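You operate a simulated robot arm through the tools that you are given. There is no shell and no other tool.

You are at the controls of a simulated two-armed robot. One attempt, no reset.

TASK
Hold the pink clamp on the wooden top of the stock shelf steady with one hand and flip the slide of the pink clamp the other way with the other.

It is judged by the outcome, as a careful person would: the job done as asked, and still so three seconds after it is handed in. It fails if anything else is knocked over, pushed out of place, dropped, spilled or broken.

THE ROBOT
Two 7-joint arms with two-finger parallel grippers on one trunk, on a base that drives. Base frame: it is fixed to the floor where the robot stands at the start and does not move with it; the origin is under the middle of the robot, x ahead of it, y to its left, z up. Lengths are in m, angles in rad, forces in N, time in s.
The left shoulder is at the start at [0.029, 0.101, 1.262], the right one opposite. With the tool pointing down near the work surface each hand reaches from about 0.2 to 0.5 m from the robot's upright axis, wherever it stands, measured 20 degrees to its own side. Places, roughly: pink clamp [-2.75, -1.75, 1]; slide of the pink clamp [-2.7, -1.8, 1]. Payload 2.4 kg a hand.
The tool frame of a hand sits at the grasp point between the pads (the TCP): z along the fingers, y along the line on which they close. The tips reach 0.024 m beyond it. The gripper opens to 0.068 m. The fingers are 0.017 m wide and 0.01 m thick; the gripper's body (0.04 by 0.07 m) begins 0.041 m behind the TCP.
Orientation is that of the tool frame in the base frame, as a unit quaternion [x, y, z, w]. With the fingers straight down and closing along the base's y, the tool's x points along the base's -x, its y along +y and its z along -z.

THE INTERFACE
- The arms move only by the tool send_rows. It takes "left_motion", "right_motion" or both (then of equal length, played together; a hand with none holds still); each is a list of rows, each a list of 3 entries, a list of its own where there are three numbers: the turn, a rotation vector about the base's x, y, z in rad, then the shift along the base's x, y, z in m, then the opening, from 0 (shut) to 1 (fully open). In form: [[[ax, ay, az], [tx, ty, tz], jaw], ...]. A call has 1 to 20 rows; each row is the pose to reach, as a shift and turn from the pose commanded when the call began. A row lasts 0.2 s, in which the tool goes at most 0.05 m and 0.15 rad; a call with a longer step from one row to the next is refused whole, and so is a gripper value outside its range. Where a pose cannot be reached the arm comes as near as it can. A force on the tool above 40 N (or 10 N above the force at the start of the call, whichever is more), or a blocked arm, ends the call early, and 0.2 s more pass. The fingers move at their own pace (about 0.072 m/s each) and stop on an object; they squeeze with about 43 N. The grip force told is the motor's: it shows also when the fingers shut on nothing. Time passes only in rows, and 0.2 s behind the last, so rows that repeat a pose let the fingers close. The reply holds the time, the measured pose of the TCP, the force on the tool along the base axes, the opening and the grip force, in the units named above and with some noise, with the torque about the TCP (base axes, N m) and any sound that the robot's microphone picked up.
- Cameras (640 x 400 px; columns grow to the right, rows downward): "scene" is now at [0.104, -0.0097, 1.4092]; the picture's right is [-0.11, -0.99, 0.00], its down [-0.68, 0.08, -0.73] and it looks along [0.72, -0.08, -0.68] (base axes); focal length 270 px, centre (320, 200). "left" rides on the left gripper at [0.084, -0.011, -0.075] in its tool frame; the picture's right is [0.13, 0.99, 0.00], its down [-0.60, 0.08, -0.79] and it looks along [-0.79, 0.10, 0.61] (tool axes); focal length 251 px, centre (320, 200). "right" rides on the right gripper at [0.084, 0.011, -0.075] in its tool frame; the picture's right is [-0.13, 0.99, 0.00], its down [-0.60, -0.08, -0.79] and it looks along [-0.79, -0.10, 0.61] (tool axes); focal length 251 px, centre (320, 200). There is no depth. A picture from a camera that has moved, and an enlarged one, comes with that camera's place and axes in the base frame and with its lens.
- capture(camera): a new picture of that camera. It takes no simulated time.
- slide_trunk(by): slides the trunk up (or, below 0, down) by that many m; the arms and the scene camera ride with it, the base frame stays. It gives what a move gives, with no picture.
- roll_base(legs): drives the robot by 1 to 6 legs, each [ahead, left, turn to the left] in m, m and rad, along the robot's own axes; the way and the turn of a leg run together, so that a leg with both is an arc; at most 1.5 m and 3.142 rad a leg. The arms and the cameras ride along, it lands a little off, and it stops where it bumps. It gives what a move gives.
- pan_tilt(pan, tilt): turns the head with the scene camera to pan (to the left, within 1.501 rad either way) and tilt (down, from -0.506 to 1.204), counted from straight ahead of the robot. It gives what a move gives.
- zoom(camera, box): a new picture of the part [left, top, right, bottom] of that camera's present view, enlarged. It takes no simulated time.
- close_job(): hands the job in; it is judged then, once.

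Nothing tells you exact positions but the pictures and the camera data. Unless the task says otherwise, let go and move clear before handing in.

The tools are called after "Call:" by a JSON object that holds its "fn" and its "kwargs". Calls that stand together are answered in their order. send_rows: Moves the arms, as the interface text tells. Its arguments: {"type":"object","properties":{"left_motion":{"type":"array","items":{"type":"array"}},"right_motion":{"type":"array","items":{"type":"array"}}},"required":[]} The other tools are called the same way: slide_trunk (by) slides the trunk up or down; roll_base (legs) drives the base; pan_tilt (pan, tilt) turns the head that bears the scene camera; capture (camera) takes a picture; zoom (camera, box) takes an enlarged picture of a part of a camera's view; close_job () hands the job in.

At the start:

```text
time: 0.0
left_position: [0.3581, 0.1894, 1.1343]
left_tcp_rot: [-0.001, 1.0, 0.0, 0.0]
left_ft_force: [-0.2, 0.7, -0.2]
left_ft_torque: [0.01, -0.01, -0.01]
left_opening: 0.0681
left_grasp_force: 0.0
right_position: [0.3858, -0.1675, 1.1893]
right_tcp_rot: [0.0, 1.0, -0.001, 0.0]
right_ft_force: [-0.5, -0.8, 0.1]
right_ft_torque: [0.0, -0.02, 0.0]
right_opening: 0.0682
right_grasp_force: 0.1
trunk travel left (down, up): [-0.475, 0.375]
robot x, y, heading: [0.0028, -0.0008, -0.0]
head pan, tilt: [-0.115, 0.752]
```

scene: 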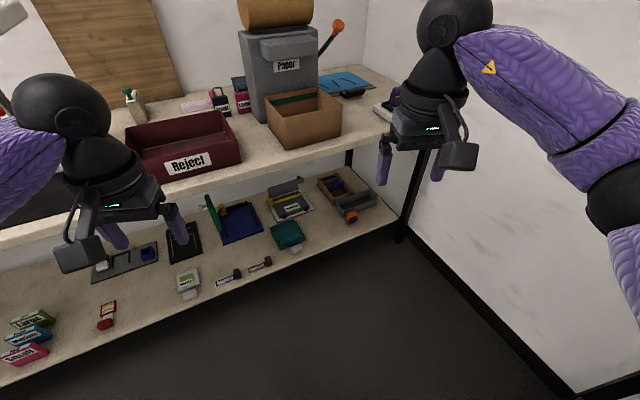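
right: 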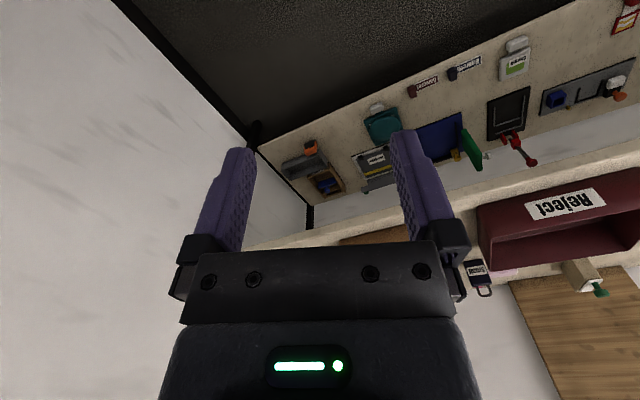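
left: 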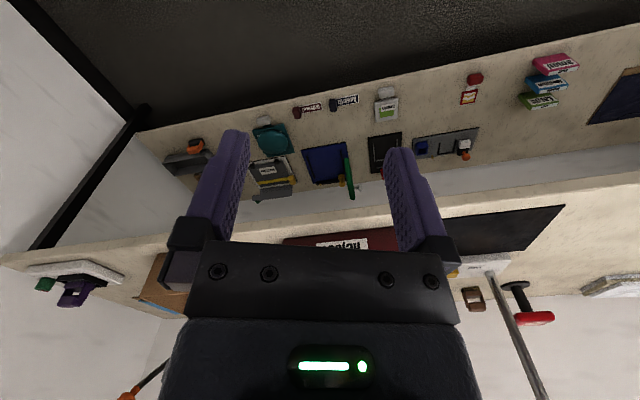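

I see a workbench ahead with many things, but the pink clamp is behind me to the right (around [-2.75, -1.75, 1]). I'll look around with the head first before driving.

Call:
{"fn": "pan_tilt", "kwargs": {"pan": -1.5, "tilt": 0.4}}

Call:
{"fn": "capture", "kwargs": {"camera": "scene"}}

```text
time: 1.5
left_position: [0.3571, 0.1891, 1.1343]
left_tcp_rot: [-0.001, 1.0, 0.0, 0.0]
left_ft_force: [0.9, 0.2, -0.1]
left_ft_torque: [0.02, 0.02, -0.02]
left_opening: 0.0681
left_grasp_force: 0.0
right_position: [0.3864, -0.1681, 1.1877]
right_tcp_rot: [0.001, 1.0, 0.0, 0.0]
right_ft_force: [-0.2, 0.2, -0.1]
right_ft_torque: [-0.01, -0.03, -0.01]
right_opening: 0.0677
right_grasp_force: 0.0
trunk travel left (down, up): [-0.475, 0.375]
robot x, y, heading: [0.0006, -0.0002, -0.001]
head pan, tilt: [-1.499, 0.4]
```

```text
taken
camera scene: at [0.0285, -0.0926, 1.4405], right [-1.0, -0.07, 0.0], down [-0.03, 0.39, -0.92], along [0.07, -0.92, -0.39], focal length 270 px, centre (320, 200)
```

scene: 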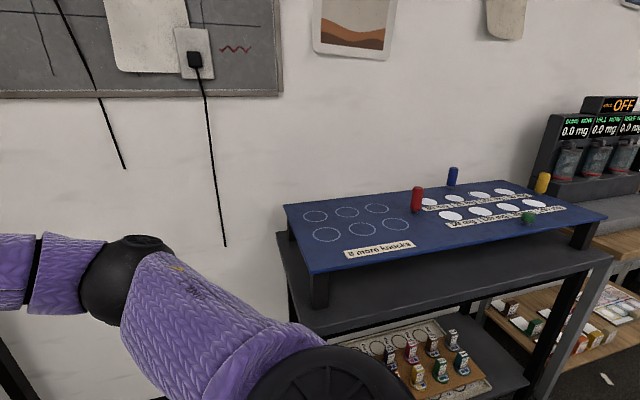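

A table with a blue board is to the right, with what may be the stock shelf past it. I'll look to the left too before moving.

Call:
{"fn": "pan_tilt", "kwargs": {"pan": 1.5, "tilt": 0.4}}

Call:
{"fn": "capture", "kwargs": {"camera": "scene"}}

```text
time: 4.1
left_position: [0.3585, 0.1901, 1.1348]
left_tcp_rot: [0.0, 1.0, -0.001, 0.0]
left_ft_force: [0.3, 0.2, -0.4]
left_ft_torque: [-0.05, 0.01, -0.02]
left_opening: 0.0682
left_grasp_force: 0.0
right_position: [0.3863, -0.1675, 1.1891]
right_tcp_rot: [0.001, 1.0, 0.0, -0.001]
right_ft_force: [-0.5, 0.1, 0.1]
right_ft_torque: [0.04, 0.03, 0.0]
right_opening: 0.0678
right_grasp_force: 0.0
trunk travel left (down, up): [-0.475, 0.375]
robot x, y, heading: [0.0005, 0.0014, -0.001]
head pan, tilt: [1.499, 0.4]
```

```text
taken
camera scene: at [0.0284, 0.0922, 1.4405], right [1.0, -0.07, 0.0], down [-0.03, -0.39, -0.92], along [0.07, 0.92, -0.39], focal length 270 px, centre (320, 200)
```

scene: 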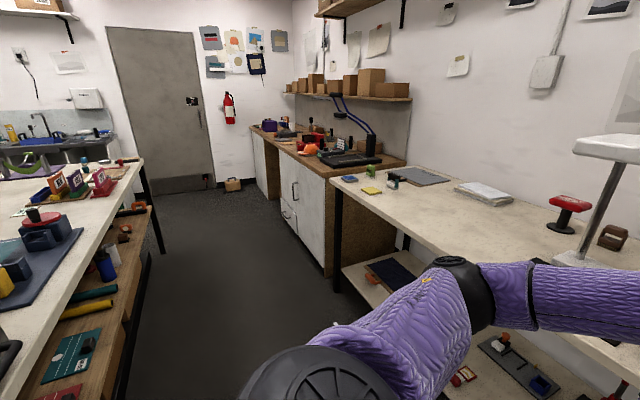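

The bench ahead starts at about x=0.65 and there's an island table behind at about x=-0.6. Rotating in place should be clear; I'll turn right and look along the way towards the shelf.

Call:
{"fn": "roll_base", "kwargs": {"legs": [[0, 0, -1.57]]}}

Call:
{"fn": "pan_tilt", "kwargs": {"pan": -0.9, "tilt": 0.35}}

Call:
{"fn": "capture", "kwargs": {"camera": "scene"}}

```text
time: 8.4
left_position: [0.1765, -0.3643, 1.1347]
left_tcp_rot: [0.719, 0.695, 0.001, 0.0]
left_ft_force: [0.8, -0.1, 0.3]
left_ft_torque: [-0.02, -0.01, 0.01]
left_opening: 0.068
left_grasp_force: 0.0
right_position: [-0.1806, -0.3797, 1.1882]
right_tcp_rot: [0.72, 0.694, 0.0, 0.0]
right_ft_force: [0.5, -0.5, -0.6]
right_ft_torque: [0.01, 0.01, -0.03]
right_opening: 0.0681
right_grasp_force: 0.0
trunk travel left (down, up): [-0.475, 0.375]
robot x, y, heading: [0.0016, -0.0017, -1.607]
head pan, tilt: [1.499, 0.4]
```

```text
time: 10.6
left_position: [0.1778, -0.3642, 1.1335]
left_tcp_rot: [0.719, 0.695, 0.0, 0.0]
left_ft_force: [-0.2, -1.0, 0.1]
left_ft_torque: [-0.02, 0.0, -0.01]
left_opening: 0.068
left_grasp_force: 0.0
right_position: [-0.1816, -0.3797, 1.1897]
right_tcp_rot: [0.719, 0.695, 0.0, 0.0]
right_ft_force: [0.4, 0.5, -0.4]
right_ft_torque: [0.01, -0.02, 0.0]
right_opening: 0.0682
right_grasp_force: 0.1
trunk travel left (down, up): [-0.475, 0.375]
robot x, y, heading: [0.0023, 0.0035, -1.601]
head pan, tilt: [-0.901, 0.351]
```

```text
taken
camera scene: at [-0.0767, -0.0782, 1.445], right [-0.59, 0.8, 0.0], down [0.28, 0.2, -0.94], along [-0.76, -0.56, -0.34], focal length 270 px, centre (320, 200)
```

scene: 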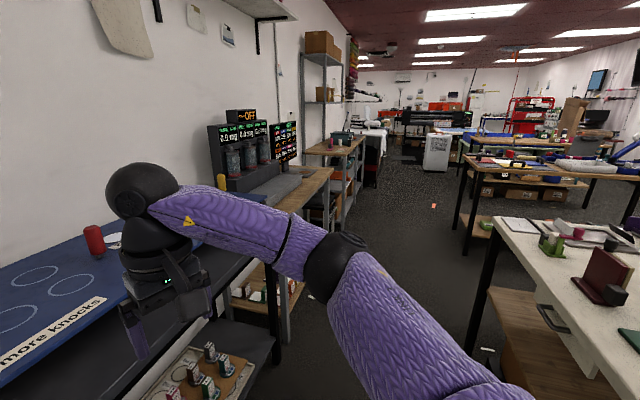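

The wooden-topped shelf by the wall appears around column 335, row 150, matching the given location of the clamp. I'll zoom in on it.

Call:
{"fn": "zoom", "kwargs": {"camera": "scene", "box": [270, 90, 430, 190]}}

Call:
{"fn": "zoom", "kwargs": {"camera": "scene", "box": [220, 100, 540, 300]}}

```text
4.00 times, centred on (350, 140) of scene
camera zoom: at [-0.0767, -0.0782, 1.445], right [-0.59, 0.8, 0.0], down [0.28, 0.2, -0.94], along [-0.76, -0.56, -0.34], focal length 1080 px, centre (200, 440)
```

zoom: 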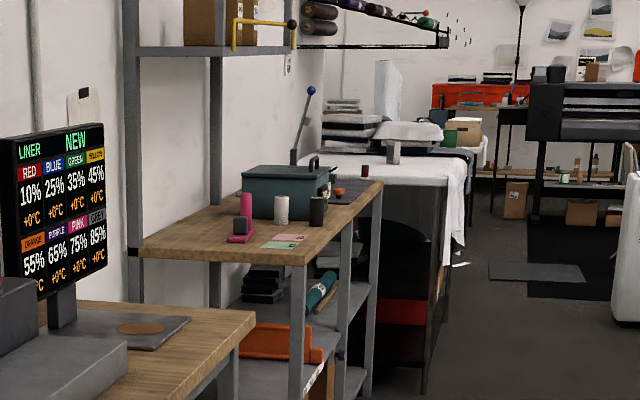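

```text
2.00 times, centred on (380, 200) of scene
camera zoom: at [-0.0767, -0.0782, 1.445], right [-0.59, 0.8, 0.0], down [0.28, 0.2, -0.94], along [-0.76, -0.56, -0.34], focal length 540 px, centre (200, 200)
```

zoom: 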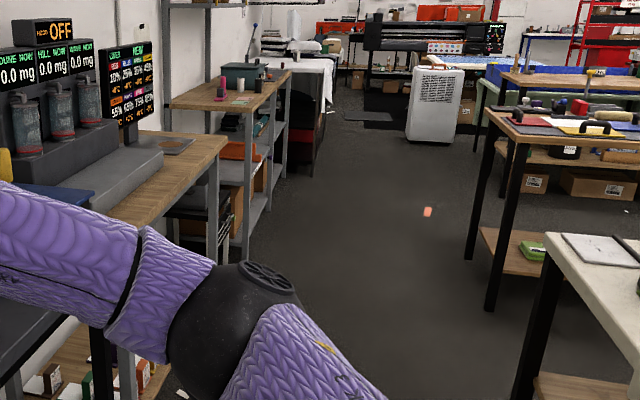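

The stock shelf's wooden top is visible: pink clamp near its front, with a white cylinder, a black cylinder, coloured pads and a teal box around it. The room is rotated about 19° relative to my frame, so I'll turn to face the wall squarely and then strafe right along the aisle.

Call:
{"fn": "roll_base", "kwargs": {"legs": [[0, 0, 0.36], [0, -1.3, 0]]}}

Call:
{"fn": "pan_tilt", "kwargs": {"pan": -0.9, "tilt": 0.35}}

Call:
{"fn": "capture", "kwargs": {"camera": "scene"}}

```text
time: 18.3
left_position: [-0.9409, -0.6912, 1.1346]
left_tcp_rot: [0.584, 0.812, 0.0, 0.0]
left_ft_force: [0.2, 0.1, 0.1]
left_ft_torque: [0.0, -0.01, 0.0]
left_opening: 0.0678
left_grasp_force: 0.1
right_position: [-1.2703, -0.8307, 1.1889]
right_tcp_rot: [0.585, 0.811, 0.0, 0.0]
right_ft_force: [-0.4, -0.7, -0.1]
right_ft_torque: [0.03, 0.01, -0.01]
right_opening: 0.0682
right_grasp_force: 0.1
trunk travel left (down, up): [-0.475, 0.375]
robot x, y, heading: [-1.2276, -0.4091, -1.251]
head pan, tilt: [-0.901, 0.351]
```

```text
time: 18.9
left_position: [-0.9408, -0.6907, 1.1345]
left_tcp_rot: [0.585, 0.811, 0.001, 0.0]
left_ft_force: [0.0, 0.1, 0.6]
left_ft_torque: [-0.03, -0.01, 0.01]
left_opening: 0.0681
left_grasp_force: 0.0
right_position: [-1.2702, -0.8308, 1.19]
right_tcp_rot: [0.586, 0.81, -0.001, 0.0]
right_ft_force: [0.0, 0.2, 0.0]
right_ft_torque: [0.0, -0.02, 0.0]
right_opening: 0.0678
right_grasp_force: 0.1
trunk travel left (down, up): [-0.475, 0.375]
robot x, y, heading: [-1.2317, -0.4103, -1.251]
head pan, tilt: [-0.901, 0.351]
```

```text
taken
camera scene: at [-1.2782, -0.5104, 1.445], right [-0.84, 0.55, 0.0], down [0.19, 0.29, -0.94], along [-0.52, -0.78, -0.34], focal length 270 px, centre (320, 200)
```

scene: 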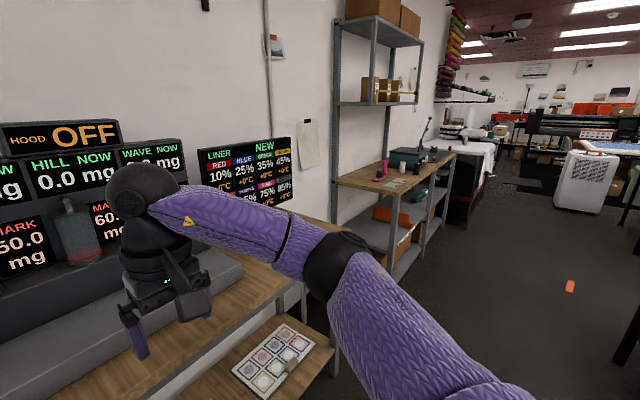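

The shelf is now ahead-right; I'm alongside the scale bench. I'll zoom in on the shelf to measure it and see the overhead shelves.

Call:
{"fn": "zoom", "kwargs": {"camera": "scene", "box": [320, 80, 480, 180]}}

Call:
{"fn": "zoom", "kwargs": {"camera": "scene", "box": [300, 0, 500, 300]}}

```text
4.00 times, centred on (400, 130) of scene
camera zoom: at [-1.2782, -0.5104, 1.445], right [-0.84, 0.55, 0.0], down [0.19, 0.29, -0.94], along [-0.52, -0.78, -0.34], focal length 1080 px, centre (0, 480)
```

zoom: 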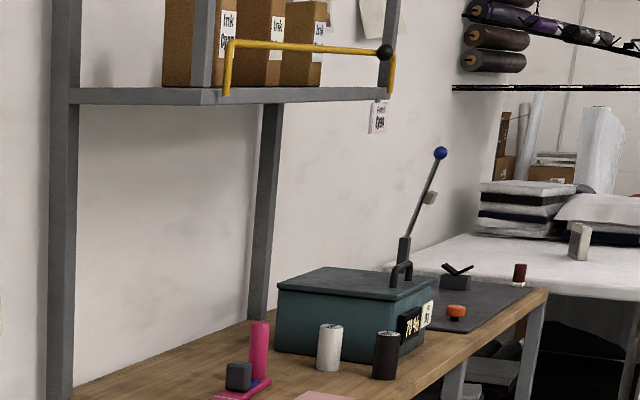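

```text
1.33 times, centred on (400, 150) of scene
camera zoom: at [-1.2782, -0.5104, 1.445], right [-0.84, 0.55, 0.0], down [0.19, 0.29, -0.94], along [-0.52, -0.78, -0.34], focal length 360 px, centre (213, 267)
```

zoom: 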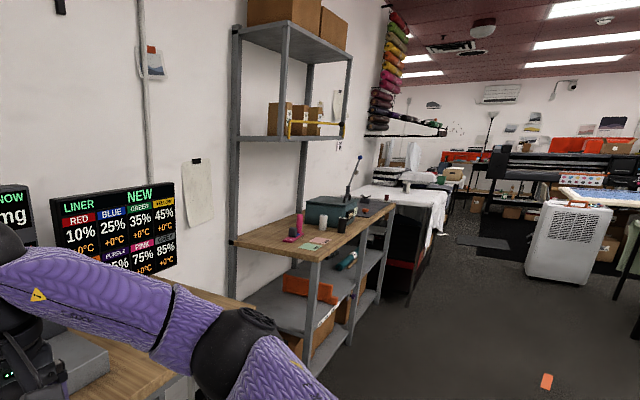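

The clamp is a pink base with an upright pink post and a dark cube next to it; I estimate it around [-2.65, -1.82, 0.95+]. I'll strafe further right and look from closer.

Call:
{"fn": "roll_base", "kwargs": {"legs": [[0, -1.3, 0]]}}

Call:
{"fn": "pan_tilt", "kwargs": {"pan": -0.4, "tilt": 0.5}}

Call:
{"fn": "capture", "kwargs": {"camera": "scene"}}

```text
time: 25.4
left_position: [-2.1934, -1.0988, 1.1354]
left_tcp_rot: [0.59, 0.808, 0.0, 0.0]
left_ft_force: [0.9, -0.4, -0.3]
left_ft_torque: [-0.02, -0.01, 0.02]
left_opening: 0.0681
left_grasp_force: 0.0
right_position: [-2.5256, -1.2351, 1.1888]
right_tcp_rot: [0.59, 0.808, 0.0, 0.0]
right_ft_force: [0.0, 0.1, 0.1]
right_ft_torque: [0.01, 0.0, -0.02]
right_opening: 0.0676
right_grasp_force: 0.2
trunk travel left (down, up): [-0.475, 0.375]
robot x, y, heading: [-2.4823, -0.8142, -1.263]
head pan, tilt: [-0.901, 0.351]
```

```text
time: 26.4
left_position: [-2.1931, -1.0999, 1.1345]
left_tcp_rot: [0.59, 0.808, 0.0, 0.0]
left_ft_force: [-0.3, -0.5, -0.3]
left_ft_torque: [0.0, 0.01, -0.02]
left_opening: 0.0679
left_grasp_force: 0.1
right_position: [-2.5245, -1.2344, 1.1891]
right_tcp_rot: [0.59, 0.808, -0.001, 0.0]
right_ft_force: [1.2, -0.8, -0.6]
right_ft_torque: [-0.04, 0.02, 0.01]
right_opening: 0.068
right_grasp_force: 0.1
trunk travel left (down, up): [-0.475, 0.375]
robot x, y, heading: [-2.483, -0.819, -1.267]
head pan, tilt: [-0.4, 0.499]
```

```text
taken
camera scene: at [-2.4849, -0.9285, 1.4314], right [-1.0, 0.09, 0.0], down [0.04, 0.48, -0.88], along [-0.08, -0.87, -0.48], focal length 270 px, centre (320, 200)
```

scene: 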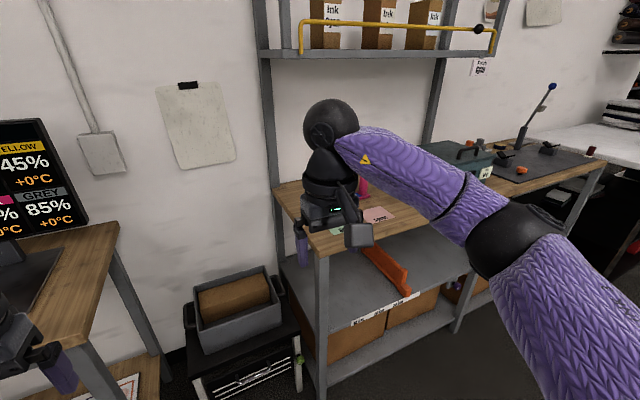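

My right arm hides the clamp. I'll strafe right another 0.5 m so the clamp is straight ahead between the hands.

Call:
{"fn": "roll_base", "kwargs": {"legs": [[0, -0.5, 0]]}}

Call:
{"fn": "pan_tilt", "kwargs": {"pan": 0.0, "tilt": 0.6}}

Call:
{"fn": "capture", "kwargs": {"camera": "scene"}}

```text
time: 29.3
left_position: [-2.665, -1.2504, 1.1356]
left_tcp_rot: [0.588, 0.809, -0.001, 0.0]
left_ft_force: [-0.3, 0.3, -0.2]
left_ft_torque: [0.01, 0.01, -0.01]
left_opening: 0.0682
left_grasp_force: 0.2
right_position: [-2.9965, -1.3861, 1.1884]
right_tcp_rot: [0.589, 0.808, 0.0, 0.0]
right_ft_force: [0.7, 0.0, -0.3]
right_ft_torque: [0.03, -0.07, 0.01]
right_opening: 0.068
right_grasp_force: 0.0
trunk travel left (down, up): [-0.475, 0.375]
robot x, y, heading: [-2.9552, -0.9681, -1.257]
head pan, tilt: [-0.4, 0.499]
```

```text
time: 30.2
left_position: [-2.6648, -1.2504, 1.1341]
left_tcp_rot: [0.587, 0.809, -0.001, 0.0]
left_ft_force: [-0.1, -0.6, 0.3]
left_ft_torque: [-0.02, -0.01, 0.01]
left_opening: 0.0679
left_grasp_force: 0.0
right_position: [-2.9967, -1.3857, 1.1891]
right_tcp_rot: [0.589, 0.808, 0.0, 0.0]
right_ft_force: [-0.2, -0.5, 0.1]
right_ft_torque: [-0.01, 0.0, -0.02]
right_opening: 0.0681
right_grasp_force: 0.1
trunk travel left (down, up): [-0.475, 0.375]
robot x, y, heading: [-2.9591, -0.9696, -1.258]
head pan, tilt: [0.0, 0.6]
```

```text
taken
camera scene: at [-2.9226, -1.0738, 1.4223], right [-0.95, -0.31, 0.0], down [-0.17, 0.54, -0.83], along [0.25, -0.79, -0.57], focal length 270 px, centre (320, 200)
```

scene: 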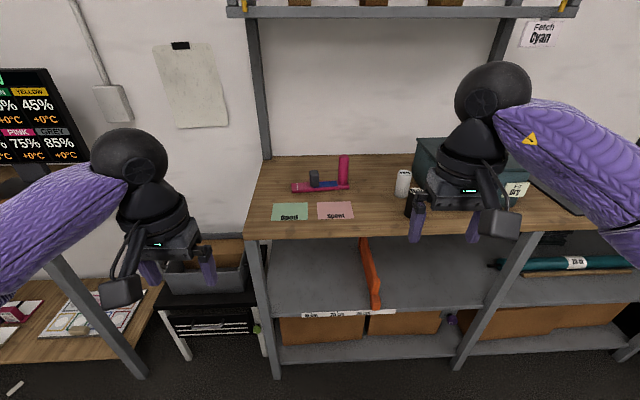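

Now the clamp is in clear view in the middle of the left end of the shelf. I'll zoom in to see its mechanism.

Call:
{"fn": "zoom", "kwargs": {"camera": "scene", "box": [240, 140, 400, 240]}}

Call:
{"fn": "zoom", "kwargs": {"camera": "scene", "box": [280, 145, 360, 195]}}

```text
4.00 times, centred on (320, 190) of scene
camera zoom: at [-2.9226, -1.0738, 1.4223], right [-0.95, -0.31, 0.0], down [-0.17, 0.54, -0.83], along [0.25, -0.79, -0.57], focal length 1080 px, centre (320, 240)
```

zoom: 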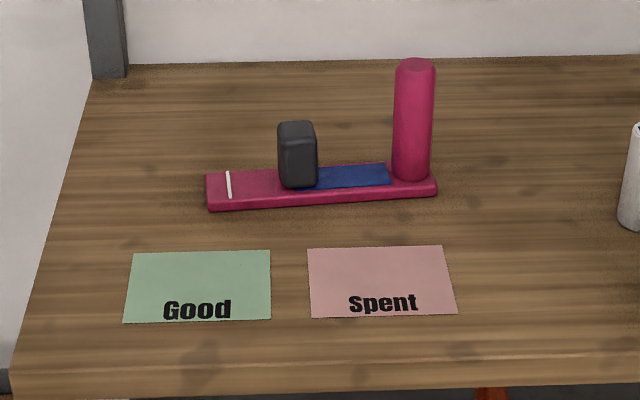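

```text
8.00 times, centred on (320, 170) of scene
camera zoom: at [-2.9226, -1.0738, 1.4223], right [-0.95, -0.31, 0.0], down [-0.17, 0.54, -0.83], along [0.25, -0.79, -0.57], focal length 2159 px, centre (320, 440)
```

zoom: 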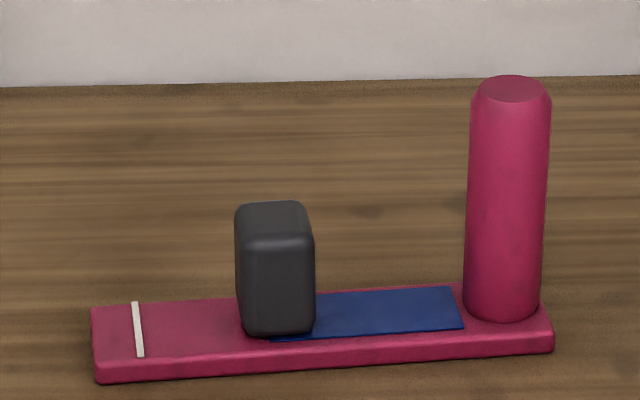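

The clamp has a pink base with a pink post on the right, a dark slide knob in the middle-left on a blue track strip, and a white mark at the left end. I'll look down to see how far my base sticks out relative to the shelf, before driving closer.

Call:
{"fn": "pan_tilt", "kwargs": {"pan": 0.0, "tilt": 1.2}}

Call:
{"fn": "capture", "kwargs": {"camera": "scene"}}

Call:
{"fn": "capture", "kwargs": {"camera": "left"}}

Call:
{"fn": "capture", "kwargs": {"camera": "right"}}

```text
time: 31.2
left_position: [-2.6651, -1.2498, 1.1349]
left_tcp_rot: [0.588, 0.809, 0.0, -0.001]
left_ft_force: [0.9, -0.7, -0.4]
left_ft_torque: [0.01, 0.04, -0.02]
left_opening: 0.0679
left_grasp_force: 0.0
right_position: [-2.9962, -1.3871, 1.1881]
right_tcp_rot: [0.589, 0.808, 0.0, 0.001]
right_ft_force: [0.2, 0.2, -0.1]
right_ft_torque: [-0.01, 0.0, -0.01]
right_opening: 0.0678
right_grasp_force: 0.0
trunk travel left (down, up): [-0.475, 0.375]
robot x, y, heading: [-2.9556, -0.9654, -1.263]
head pan, tilt: [0.0, 1.201]
```

```text
taken
camera scene: at [-2.9325, -1.0429, 1.3777], right [-0.95, -0.31, 0.0], down [-0.29, 0.89, -0.36], along [0.11, -0.35, -0.93], focal length 270 px, centre (320, 200)
```

scene: 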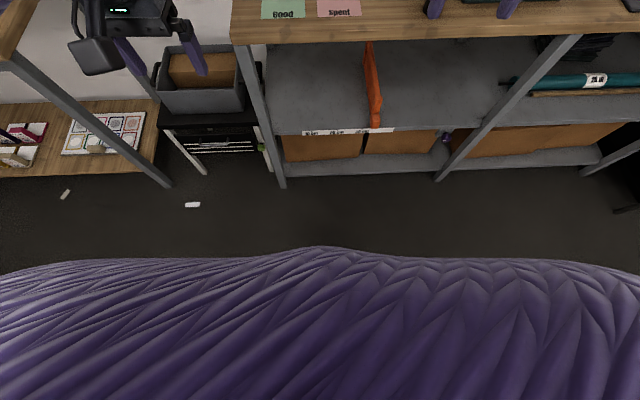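

```text
taken
camera left: at [-2.7012, -1.1744, 1.2101], right [0.9, 0.43, 0.0], down [0.26, -0.55, 0.79], along [0.34, -0.72, -0.61], focal length 251 px, centre (320, 200)
```

left: 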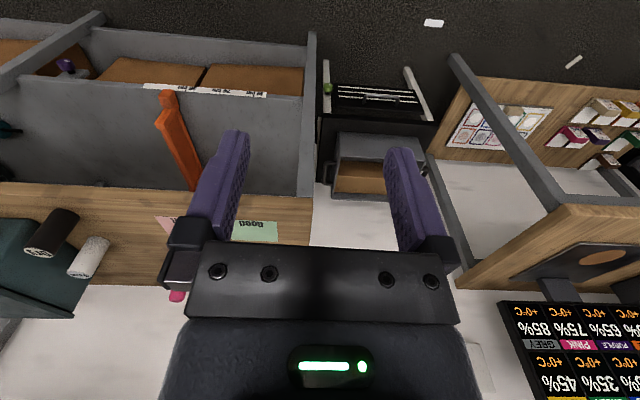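

```text
taken
camera right: at [-3.012, -1.3046, 1.264], right [0.98, 0.18, 0.0], down [0.11, -0.6, 0.79], along [0.14, -0.78, -0.61], focal length 251 px, centre (320, 200)
```

right: 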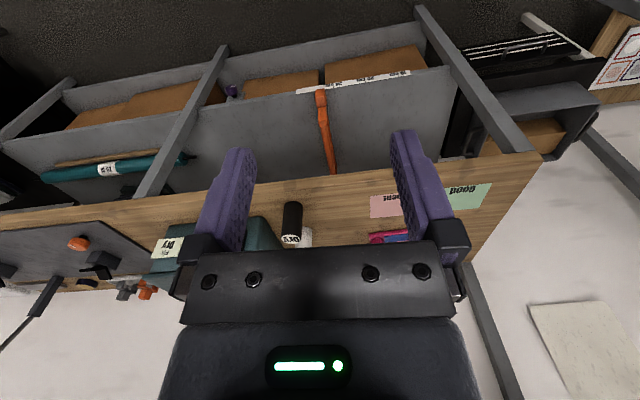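

My torso hides the base, so I'll approach in small steps. First I'll measure the table height by triangulating the cards from the right hand camera.

Call:
{"fn": "zoom", "kwargs": {"camera": "right", "box": [340, 130, 540, 255]}}

Call:
{"fn": "zoom", "kwargs": {"camera": "left", "box": [140, 180, 340, 305]}}

Call:
{"fn": "zoom", "kwargs": {"camera": "scene", "box": [220, 0, 380, 100]}}

```text
3.20 times, centred on (440, 192) of right
camera zoom: at [-3.012, -1.3046, 1.264], right [0.98, 0.18, 0.0], down [0.11, -0.6, 0.79], along [0.14, -0.78, -0.61], focal length 805 px, centre (-64, 224)
```

zoom: 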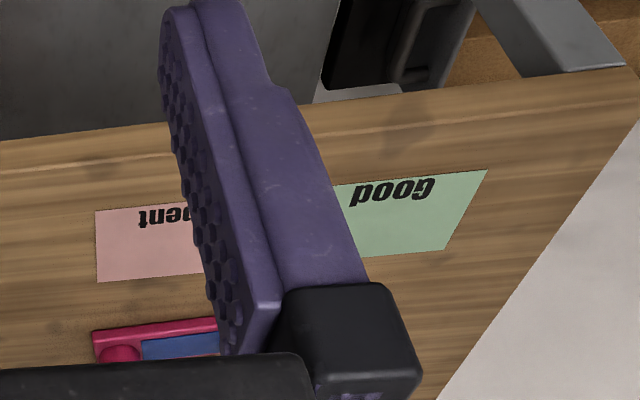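

```text
3.20 times, centred on (240, 242) of left
camera zoom: at [-2.7012, -1.1744, 1.2101], right [0.9, 0.43, 0.0], down [0.26, -0.55, 0.79], along [0.34, -0.72, -0.61], focal length 805 px, centre (576, 64)
```

zoom: 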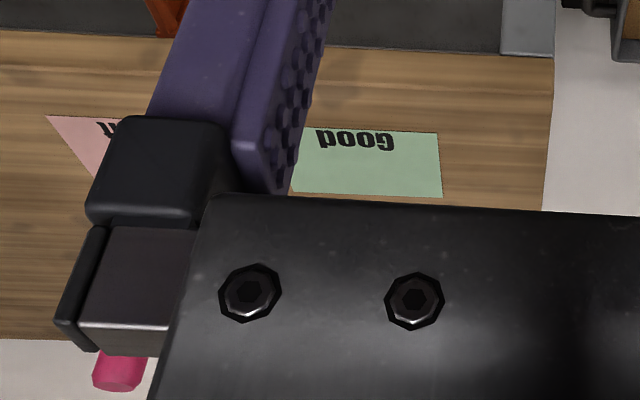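

```text
4.00 times, centred on (300, 50) of scene
camera zoom: at [-2.9325, -1.0429, 1.3777], right [-0.95, -0.31, 0.0], down [-0.29, 0.89, -0.36], along [0.11, -0.35, -0.93], focal length 1080 px, centre (400, 800)
```

zoom: 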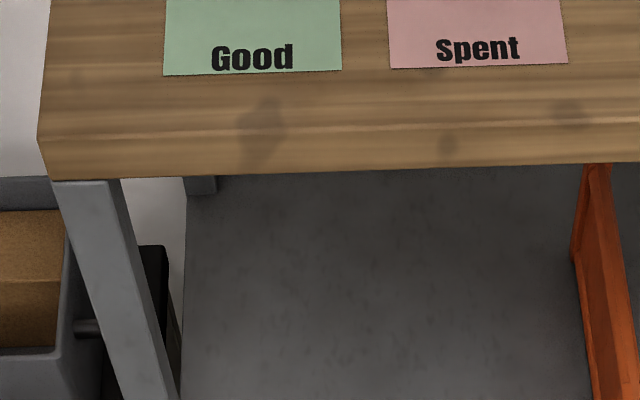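

Triangulation puts the wooden top at z≈0.918. The clamp base is about 0.20 m long, centred near [-2.672, -1.850] and 0.93 m straight ahead; the shelf front is about 0.67 m ahead, and my base reaches at most about 0.32 m forward. I'll drive 0.32 m forward.

Call:
{"fn": "roll_base", "kwargs": {"legs": [[0.32, 0, 0]]}}

Call:
{"fn": "pan_tilt", "kwargs": {"pan": 0.0, "tilt": 0.85}}

Call:
{"fn": "capture", "kwargs": {"camera": "scene"}}

Call:
{"fn": "capture", "kwargs": {"camera": "right"}}

Call:
{"fn": "capture", "kwargs": {"camera": "left"}}

```text
time: 33.3
left_position: [-2.5655, -1.5497, 1.1347]
left_tcp_rot: [0.585, 0.811, 0.001, -0.001]
left_ft_force: [-0.8, -0.6, -0.1]
left_ft_torque: [0.0, -0.01, 0.01]
left_opening: 0.0683
left_grasp_force: 0.0
right_position: [-2.895, -1.6896, 1.1891]
right_tcp_rot: [0.586, 0.81, 0.0, 0.0]
right_ft_force: [0.9, -0.2, 0.4]
right_ft_torque: [0.0, -0.01, -0.01]
right_opening: 0.0681
right_grasp_force: 0.1
trunk travel left (down, up): [-0.475, 0.375]
robot x, y, heading: [-2.8565, -1.2705, -1.256]
head pan, tilt: [0.0, 1.201]
```

```text
time: 34.1
left_position: [-2.5662, -1.5494, 1.1343]
left_tcp_rot: [0.586, 0.81, 0.001, 0.0]
left_ft_force: [0.0, 0.6, 0.5]
left_ft_torque: [0.0, -0.02, 0.01]
left_opening: 0.0679
left_grasp_force: 0.0
right_position: [-2.8957, -1.6883, 1.1876]
right_tcp_rot: [0.586, 0.81, 0.0, 0.0]
right_ft_force: [0.8, 0.3, 0.5]
right_ft_torque: [0.02, -0.02, 0.0]
right_opening: 0.0681
right_grasp_force: 0.1
trunk travel left (down, up): [-0.475, 0.375]
robot x, y, heading: [-2.8556, -1.2683, -1.252]
head pan, tilt: [0.0, 0.85]
```

```text
taken
camera scene: at [-2.827, -1.3646, 1.4013], right [-0.95, -0.31, 0.0], down [-0.24, 0.71, -0.66], along [0.21, -0.63, -0.75], focal length 270 px, centre (320, 200)
```

scene: 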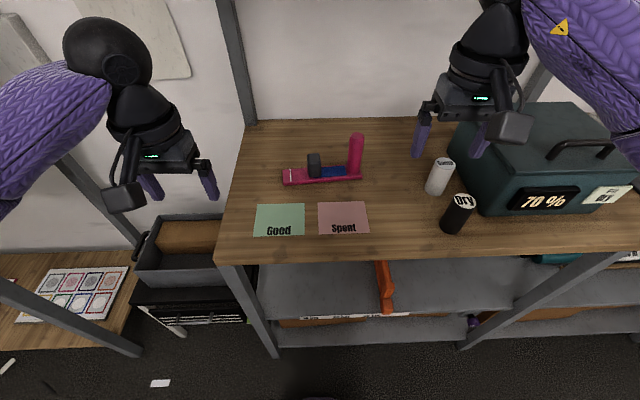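

```text
taken
camera right: at [-2.9119, -1.6056, 1.2639], right [0.98, 0.19, 0.0], down [0.11, -0.6, 0.79], along [0.15, -0.78, -0.61], focal length 251 px, centre (320, 200)
```

right: 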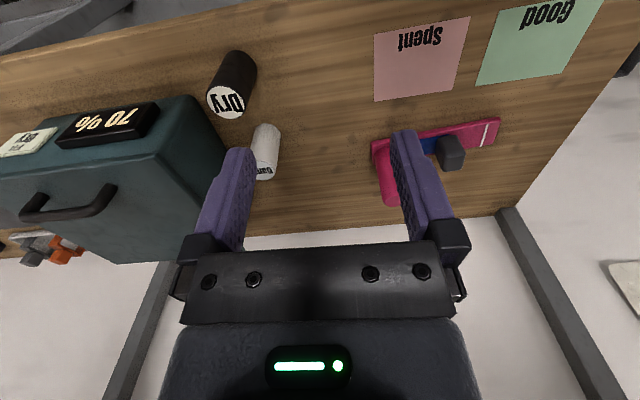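

```text
taken
camera left: at [-2.6019, -1.4737, 1.2101], right [0.9, 0.43, 0.0], down [0.26, -0.55, 0.79], along [0.34, -0.71, -0.61], focal length 251 px, centre (320, 200)
```

left: 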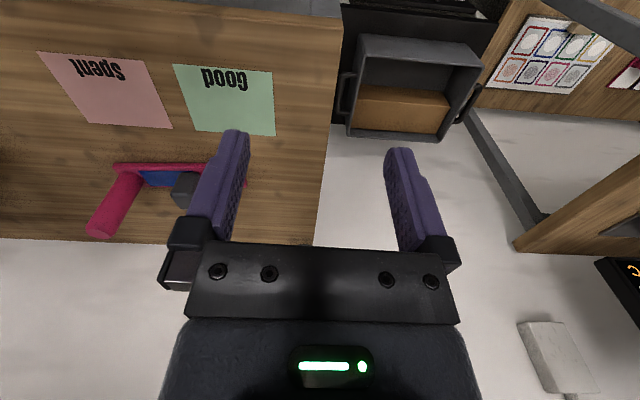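

Good view now: the clamp is about 0.61 m ahead of my axis. I'll zoom in for details of the clamp and slide from several cameras.

Call:
{"fn": "zoom", "kwargs": {"camera": "scene", "box": [270, 120, 390, 195]}}

Call:
{"fn": "zoom", "kwargs": {"camera": "right", "box": [350, 90, 530, 215]}}

Call:
{"fn": "zoom", "kwargs": {"camera": "left", "box": [70, 130, 250, 245]}}

```text
5.33 times, centred on (330, 158) of scene
camera zoom: at [-2.827, -1.3646, 1.4013], right [-0.95, -0.31, 0.0], down [-0.24, 0.71, -0.66], along [0.21, -0.63, -0.75], focal length 1439 px, centre (267, 427)
```

zoom: 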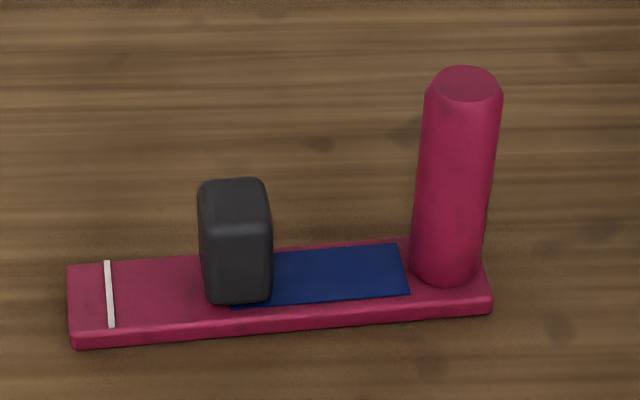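

```text
3.20 times, centred on (440, 152) of right
camera zoom: at [-2.9119, -1.6056, 1.2639], right [0.98, 0.19, 0.0], down [0.11, -0.6, 0.79], along [0.15, -0.78, -0.61], focal length 805 px, centre (-64, 352)
```

zoom: 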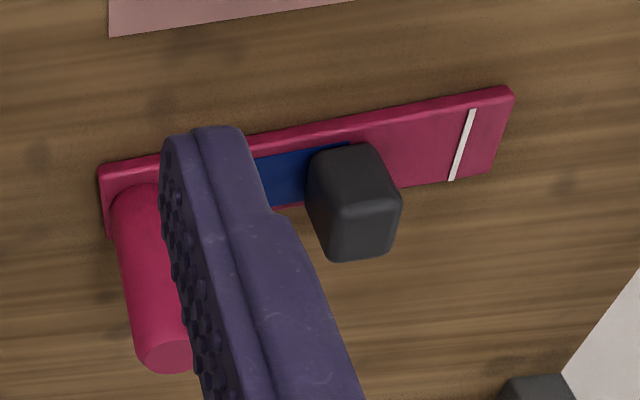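

```text
3.48 times, centred on (160, 188) of left
camera zoom: at [-2.6019, -1.4737, 1.2101], right [0.9, 0.43, 0.0], down [0.26, -0.55, 0.79], along [0.34, -0.71, -0.61], focal length 875 px, centre (876, 244)
```

zoom: 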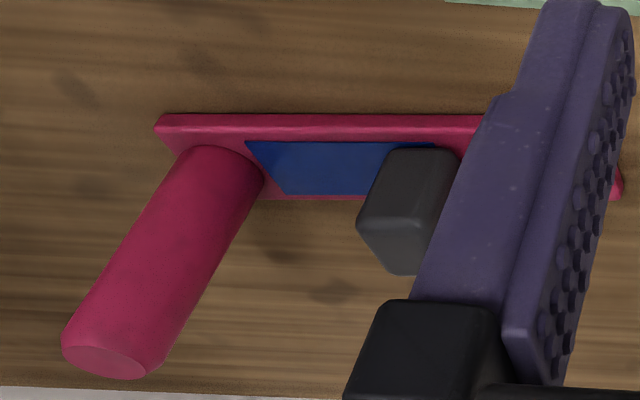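

The knob (about 0.03 m wide) sits at one end of the blue strip. I need to get closer to reach, so I'll check how far my base sticks out.

Call:
{"fn": "pan_tilt", "kwargs": {"pan": 0.0, "tilt": 1.0}}

Call:
{"fn": "capture", "kwargs": {"camera": "scene"}}

Call:
{"fn": "pan_tilt", "kwargs": {"pan": 0.6, "tilt": 1.0}}

Call:
{"fn": "capture", "kwargs": {"camera": "scene"}}

```text
time: 34.8
left_position: [-2.565, -1.5496, 1.135]
left_tcp_rot: [0.585, 0.811, 0.0, 0.0]
left_ft_force: [-0.3, 0.2, -0.5]
left_ft_torque: [0.01, -0.02, 0.02]
left_opening: 0.068
left_grasp_force: 0.0
right_position: [-2.8976, -1.687, 1.1892]
right_tcp_rot: [0.587, 0.81, 0.0, 0.001]
right_ft_force: [0.1, -0.2, 1.0]
right_ft_torque: [-0.01, -0.05, -0.01]
right_opening: 0.0682
right_grasp_force: 0.0
trunk travel left (down, up): [-0.475, 0.375]
robot x, y, heading: [-2.859, -1.266, -1.255]
head pan, tilt: [0.0, 1.0]
```

```text
taken
camera scene: at [-2.8296, -1.3565, 1.3903], right [-0.95, -0.31, 0.0], down [-0.26, 0.8, -0.54], along [0.17, -0.51, -0.84], focal length 270 px, centre (320, 200)
```

scene: 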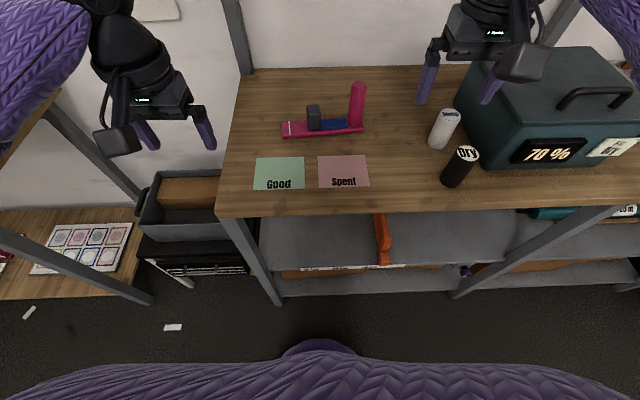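

```text
time: 35.8
left_position: [-2.5656, -1.5497, 1.1342]
left_tcp_rot: [0.586, 0.81, 0.0, 0.0]
left_ft_force: [0.3, 0.5, -0.7]
left_ft_torque: [-0.03, 0.01, 0.02]
left_opening: 0.0681
left_grasp_force: 0.1
right_position: [-2.8951, -1.6865, 1.1895]
right_tcp_rot: [0.587, 0.81, 0.0, 0.0]
right_ft_force: [-0.4, -0.5, -0.5]
right_ft_torque: [-0.01, 0.01, 0.02]
right_opening: 0.068
right_grasp_force: 0.1
trunk travel left (down, up): [-0.475, 0.375]
robot x, y, heading: [-2.8591, -1.2678, -1.252]
head pan, tilt: [0.6, 1.0]
```

```text
taken
camera scene: at [-2.7961, -1.3327, 1.3903], right [-0.61, -0.79, 0.0], down [-0.67, 0.51, -0.54], along [0.43, -0.33, -0.84], focal length 270 px, centre (320, 200)
```

scene: 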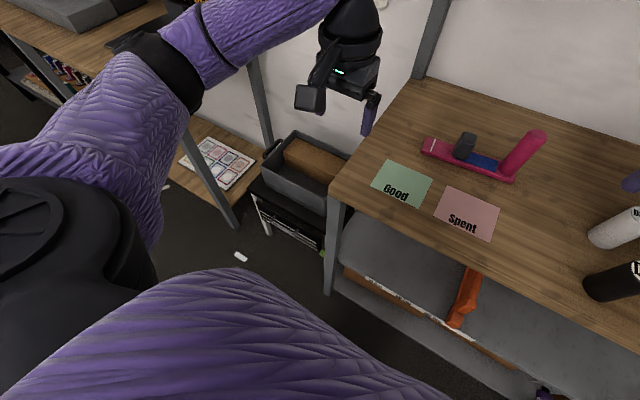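

My base front reaches only about 0.21 m from the axis and the shelf front is at about 0.37 m, so I can go about 0.11 m closer. First I'll check the lever near my right elbow.

Call:
{"fn": "pan_tilt", "kwargs": {"pan": -0.75, "tilt": 0.6}}

Call:
{"fn": "capture", "kwargs": {"camera": "scene"}}

Call:
{"fn": "pan_tilt", "kwargs": {"pan": -1.2, "tilt": 0.6}}

Call:
{"fn": "capture", "kwargs": {"camera": "scene"}}

```text
time: 37.3
left_position: [-2.5653, -1.5505, 1.1343]
left_tcp_rot: [0.585, 0.811, 0.001, 0.0]
left_ft_force: [-0.4, -0.5, -0.6]
left_ft_torque: [-0.01, 0.01, 0.04]
left_opening: 0.0682
left_grasp_force: 0.0
right_position: [-2.8962, -1.6876, 1.1888]
right_tcp_rot: [0.586, 0.81, 0.0, -0.001]
right_ft_force: [-0.2, 0.4, 0.2]
right_ft_torque: [0.01, 0.01, -0.01]
right_opening: 0.0679
right_grasp_force: 0.0
trunk travel left (down, up): [-0.475, 0.375]
robot x, y, heading: [-2.856, -1.27, -1.254]
head pan, tilt: [-0.75, 0.6]
```

```text
taken
camera scene: at [-2.8884, -1.3706, 1.4222], right [-0.91, 0.42, 0.0], down [0.24, 0.51, -0.82], along [-0.35, -0.75, -0.57], focal length 270 px, centre (320, 200)
```

scene: 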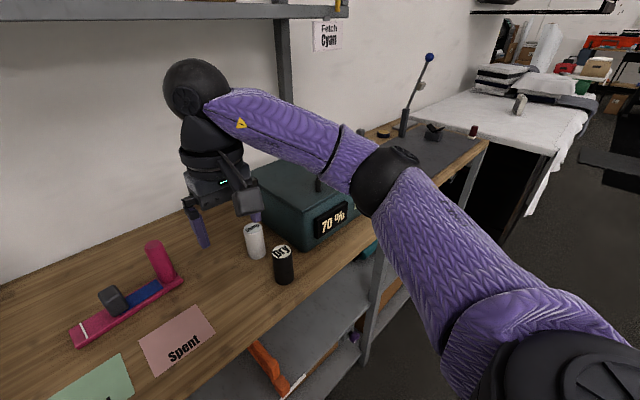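

```text
time: 38.2
left_position: [-2.5667, -1.5488, 1.1344]
left_tcp_rot: [0.586, 0.81, 0.0, 0.0]
left_ft_force: [0.6, 0.2, 0.2]
left_ft_torque: [0.06, -0.01, 0.01]
left_opening: 0.0679
left_grasp_force: 0.1
right_position: [-2.8959, -1.6886, 1.1877]
right_tcp_rot: [0.587, 0.81, 0.0, 0.0]
right_ft_force: [0.1, 0.0, -0.5]
right_ft_torque: [0.01, 0.01, -0.02]
right_opening: 0.0681
right_grasp_force: 0.0
trunk travel left (down, up): [-0.475, 0.375]
robot x, y, heading: [-2.8582, -1.2674, -1.247]
head pan, tilt: [-1.201, 0.6]
```

```text
taken
camera scene: at [-2.9197, -1.3466, 1.4223], right [-0.64, 0.77, 0.0], down [0.44, 0.36, -0.83], along [-0.64, -0.52, -0.57], focal length 270 px, centre (320, 200)
```

scene: 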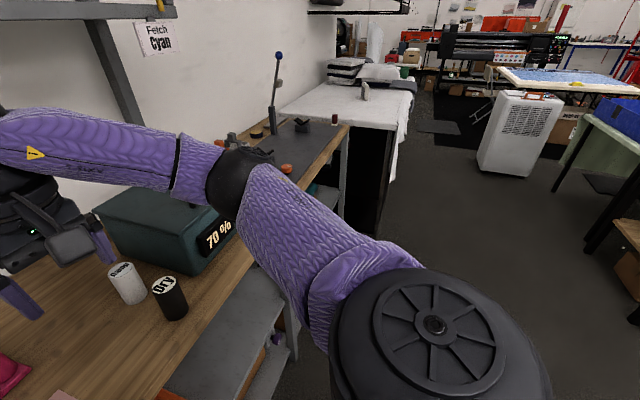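

The lever is far off (about 1 m to the right), and the box top is only about z 1.04, well below my right elbow. I'll drive forward 0.11 m.

Call:
{"fn": "roll_base", "kwargs": {"legs": [[0.11, 0, 0]]}}

Call:
{"fn": "pan_tilt", "kwargs": {"pan": 0.0, "tilt": 1.0}}

Call:
{"fn": "capture", "kwargs": {"camera": "scene"}}

Call:
{"fn": "capture", "kwargs": {"camera": "right"}}

Call:
{"fn": "capture", "kwargs": {"camera": "left"}}

```text
time: 39.4
left_position: [-2.5314, -1.6559, 1.1332]
left_tcp_rot: [0.587, 0.81, 0.0, 0.0]
left_ft_force: [1.2, -0.1, -0.2]
left_ft_torque: [-0.01, 0.03, 0.0]
left_opening: 0.0678
left_grasp_force: 0.1
right_position: [-2.862, -1.7938, 1.1892]
right_tcp_rot: [0.586, 0.81, 0.001, -0.001]
right_ft_force: [-0.3, 0.3, -0.5]
right_ft_torque: [0.02, -0.02, 0.0]
right_opening: 0.0678
right_grasp_force: 0.2
trunk travel left (down, up): [-0.475, 0.375]
robot x, y, heading: [-2.8242, -1.3718, -1.251]
head pan, tilt: [-1.201, 0.6]
```

```text
time: 40.8
left_position: [-2.5306, -1.6545, 1.135]
left_tcp_rot: [0.586, 0.81, -0.001, 0.0]
left_ft_force: [0.2, 0.6, 0.4]
left_ft_torque: [0.04, 0.0, -0.03]
left_opening: 0.068
left_grasp_force: 0.0
right_position: [-2.8614, -1.7917, 1.1881]
right_tcp_rot: [0.587, 0.81, 0.0, 0.0]
right_ft_force: [-0.5, 0.2, -0.1]
right_ft_torque: [-0.01, -0.03, -0.01]
right_opening: 0.0678
right_grasp_force: 0.1
trunk travel left (down, up): [-0.475, 0.375]
robot x, y, heading: [-2.821, -1.3752, -1.251]
head pan, tilt: [0.0, 1.0]
```

```text
taken
camera scene: at [-2.7952, -1.4616, 1.3903], right [-0.95, -0.31, 0.0], down [-0.26, 0.8, -0.54], along [0.17, -0.51, -0.84], focal length 270 px, centre (320, 200)
```

scene: 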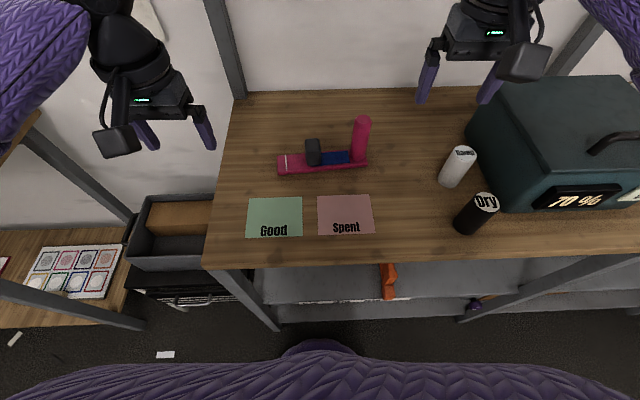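

```text
taken
camera right: at [-2.8777, -1.7106, 1.2639], right [0.98, 0.19, 0.0], down [0.11, -0.6, 0.79], along [0.15, -0.78, -0.61], focal length 251 px, centre (320, 200)
```

right: 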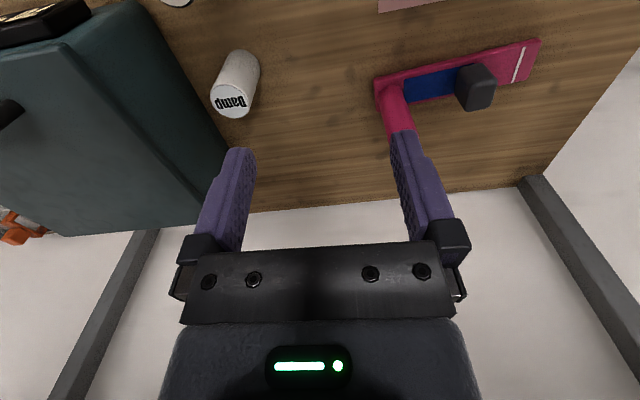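

```text
taken
camera left: at [-2.5676, -1.579, 1.2101], right [0.9, 0.43, 0.0], down [0.26, -0.55, 0.79], along [0.34, -0.71, -0.61], focal length 251 px, centre (320, 200)
```

left: 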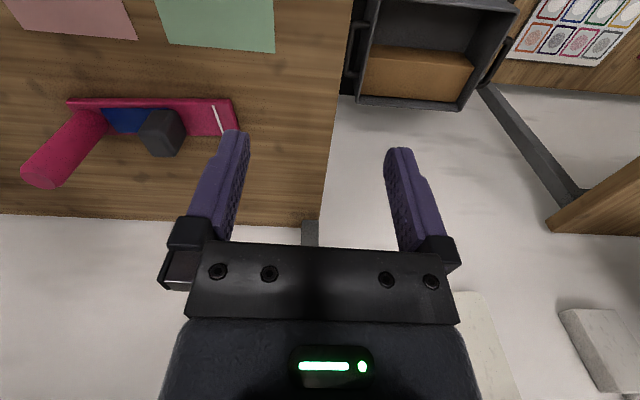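

Both hand cameras now see the clamp. I'll take zooms from all three for accurate triangulation of post and knob.

Call:
{"fn": "zoom", "kwargs": {"camera": "scene", "box": [265, 105, 385, 180]}}

Call:
{"fn": "zoom", "kwargs": {"camera": "right", "box": [360, 30, 560, 155]}}

Call:
{"fn": "zoom", "kwargs": {"camera": "left", "box": [10, 80, 250, 230]}}

```text
5.33 times, centred on (325, 142) of scene
camera zoom: at [-2.7952, -1.4616, 1.3903], right [-0.95, -0.31, 0.0], down [-0.26, 0.8, -0.54], along [0.17, -0.51, -0.84], focal length 1439 px, centre (293, 507)
```

zoom: 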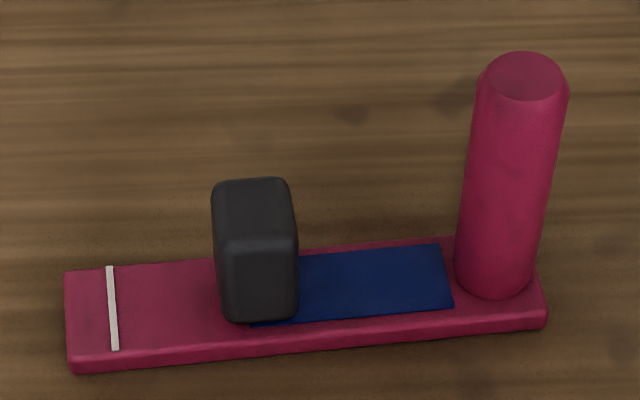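

```text
3.20 times, centred on (460, 92) of right
camera zoom: at [-2.8777, -1.7106, 1.2639], right [0.98, 0.19, 0.0], down [0.11, -0.6, 0.79], along [0.15, -0.78, -0.61], focal length 805 px, centre (-128, 544)
```

zoom: 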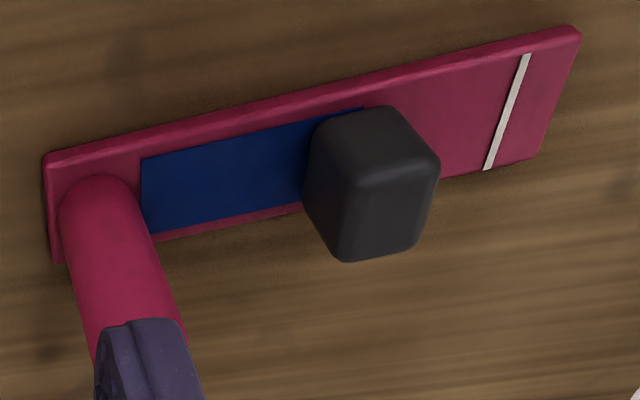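

```text
2.67 times, centred on (130, 155) of left
camera zoom: at [-2.5676, -1.579, 1.2101], right [0.9, 0.43, 0.0], down [0.26, -0.55, 0.79], along [0.34, -0.71, -0.61], focal length 670 px, centre (827, 320)
```

zoom: 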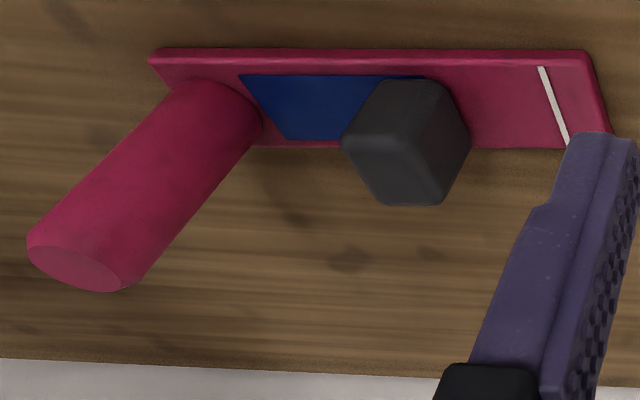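

Triangulated: post centre ≈ [-2.745, -1.8815] (top z≈1.034, Ø≈0.034), knob centre ≈ [-2.653, -1.840] (z 0.928–0.975), base top z≈0.928. I'll bring the right hand above the post at TCP z≈1.09 first.

Call:
{"fn": "send_rows", "kwargs": {"right_motion": [[[0, 0, 0], [0.0146, -0.0112, -0.0125], 1], [[0, 0, 0], [0.0291, -0.0225, -0.025], 1], [[0, 0, 0], [0.0437, -0.0337, -0.0375], 1], [[0, 0, 0], [0.0582, -0.0449, -0.05], 1], [[0, 0, 0], [0.0728, -0.0561, -0.0625], 1], [[0, 0, 0], [0.0873, -0.0674, -0.075], 1], [[0, 0, 0], [0.1019, -0.0786, -0.0875], 1], [[0, 0, 0], [0.1164, -0.0898, -0.1], 1], [[0, 0, 0], [0.1164, -0.0898, -0.1], 1]]}}

Call:
{"fn": "capture", "kwargs": {"camera": "scene"}}

Call:
{"fn": "capture", "kwargs": {"camera": "right"}}

Call:
{"fn": "capture", "kwargs": {"camera": "left"}}

```text
time: 42.8
left_position: [-2.5313, -1.6555, 1.1345]
left_tcp_rot: [0.586, 0.81, 0.0, 0.001]
left_ft_force: [0.4, -0.1, 0.0]
left_ft_torque: [0.0, -0.01, -0.01]
left_opening: 0.0679
left_grasp_force: 0.0
right_position: [-2.7582, -1.864, 1.0966]
right_tcp_rot: [0.587, 0.81, -0.001, 0.0]
right_ft_force: [0.7, -0.4, 0.0]
right_ft_torque: [0.01, -0.01, 0.0]
right_opening: 0.0682
right_grasp_force: 0.1
right hand out of reach, approached as far as the arm can: row 7, 8, 9
trunk travel left (down, up): [-0.475, 0.375]
robot x, y, heading: [-2.8224, -1.3715, -1.255]
head pan, tilt: [0.0, 1.0]
```

```text
taken
camera scene: at [-2.7952, -1.4616, 1.3903], right [-0.95, -0.31, 0.0], down [-0.26, 0.8, -0.54], along [0.17, -0.51, -0.84], focal length 270 px, centre (320, 200)
```

scene: 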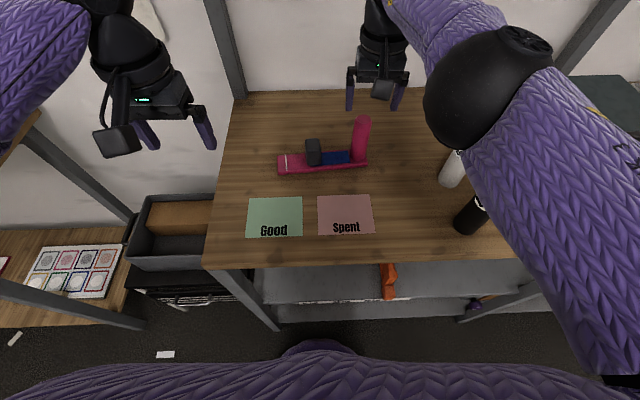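

```text
taken
camera right: at [-2.773, -1.7819, 1.171], right [0.98, 0.19, 0.0], down [0.11, -0.6, 0.79], along [0.15, -0.78, -0.61], focal length 251 px, centre (320, 200)
```

right: 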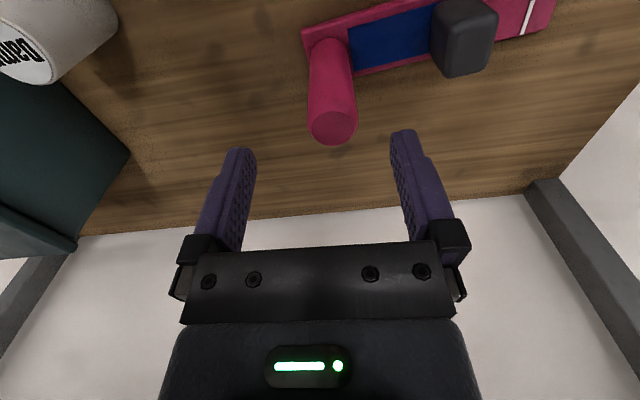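

```text
taken
camera left: at [-2.5676, -1.579, 1.2101], right [0.9, 0.43, 0.0], down [0.26, -0.55, 0.79], along [0.34, -0.71, -0.61], focal length 251 px, centre (320, 200)
```

left: 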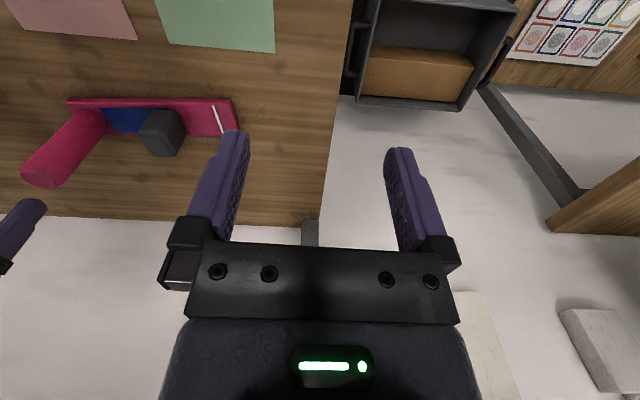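

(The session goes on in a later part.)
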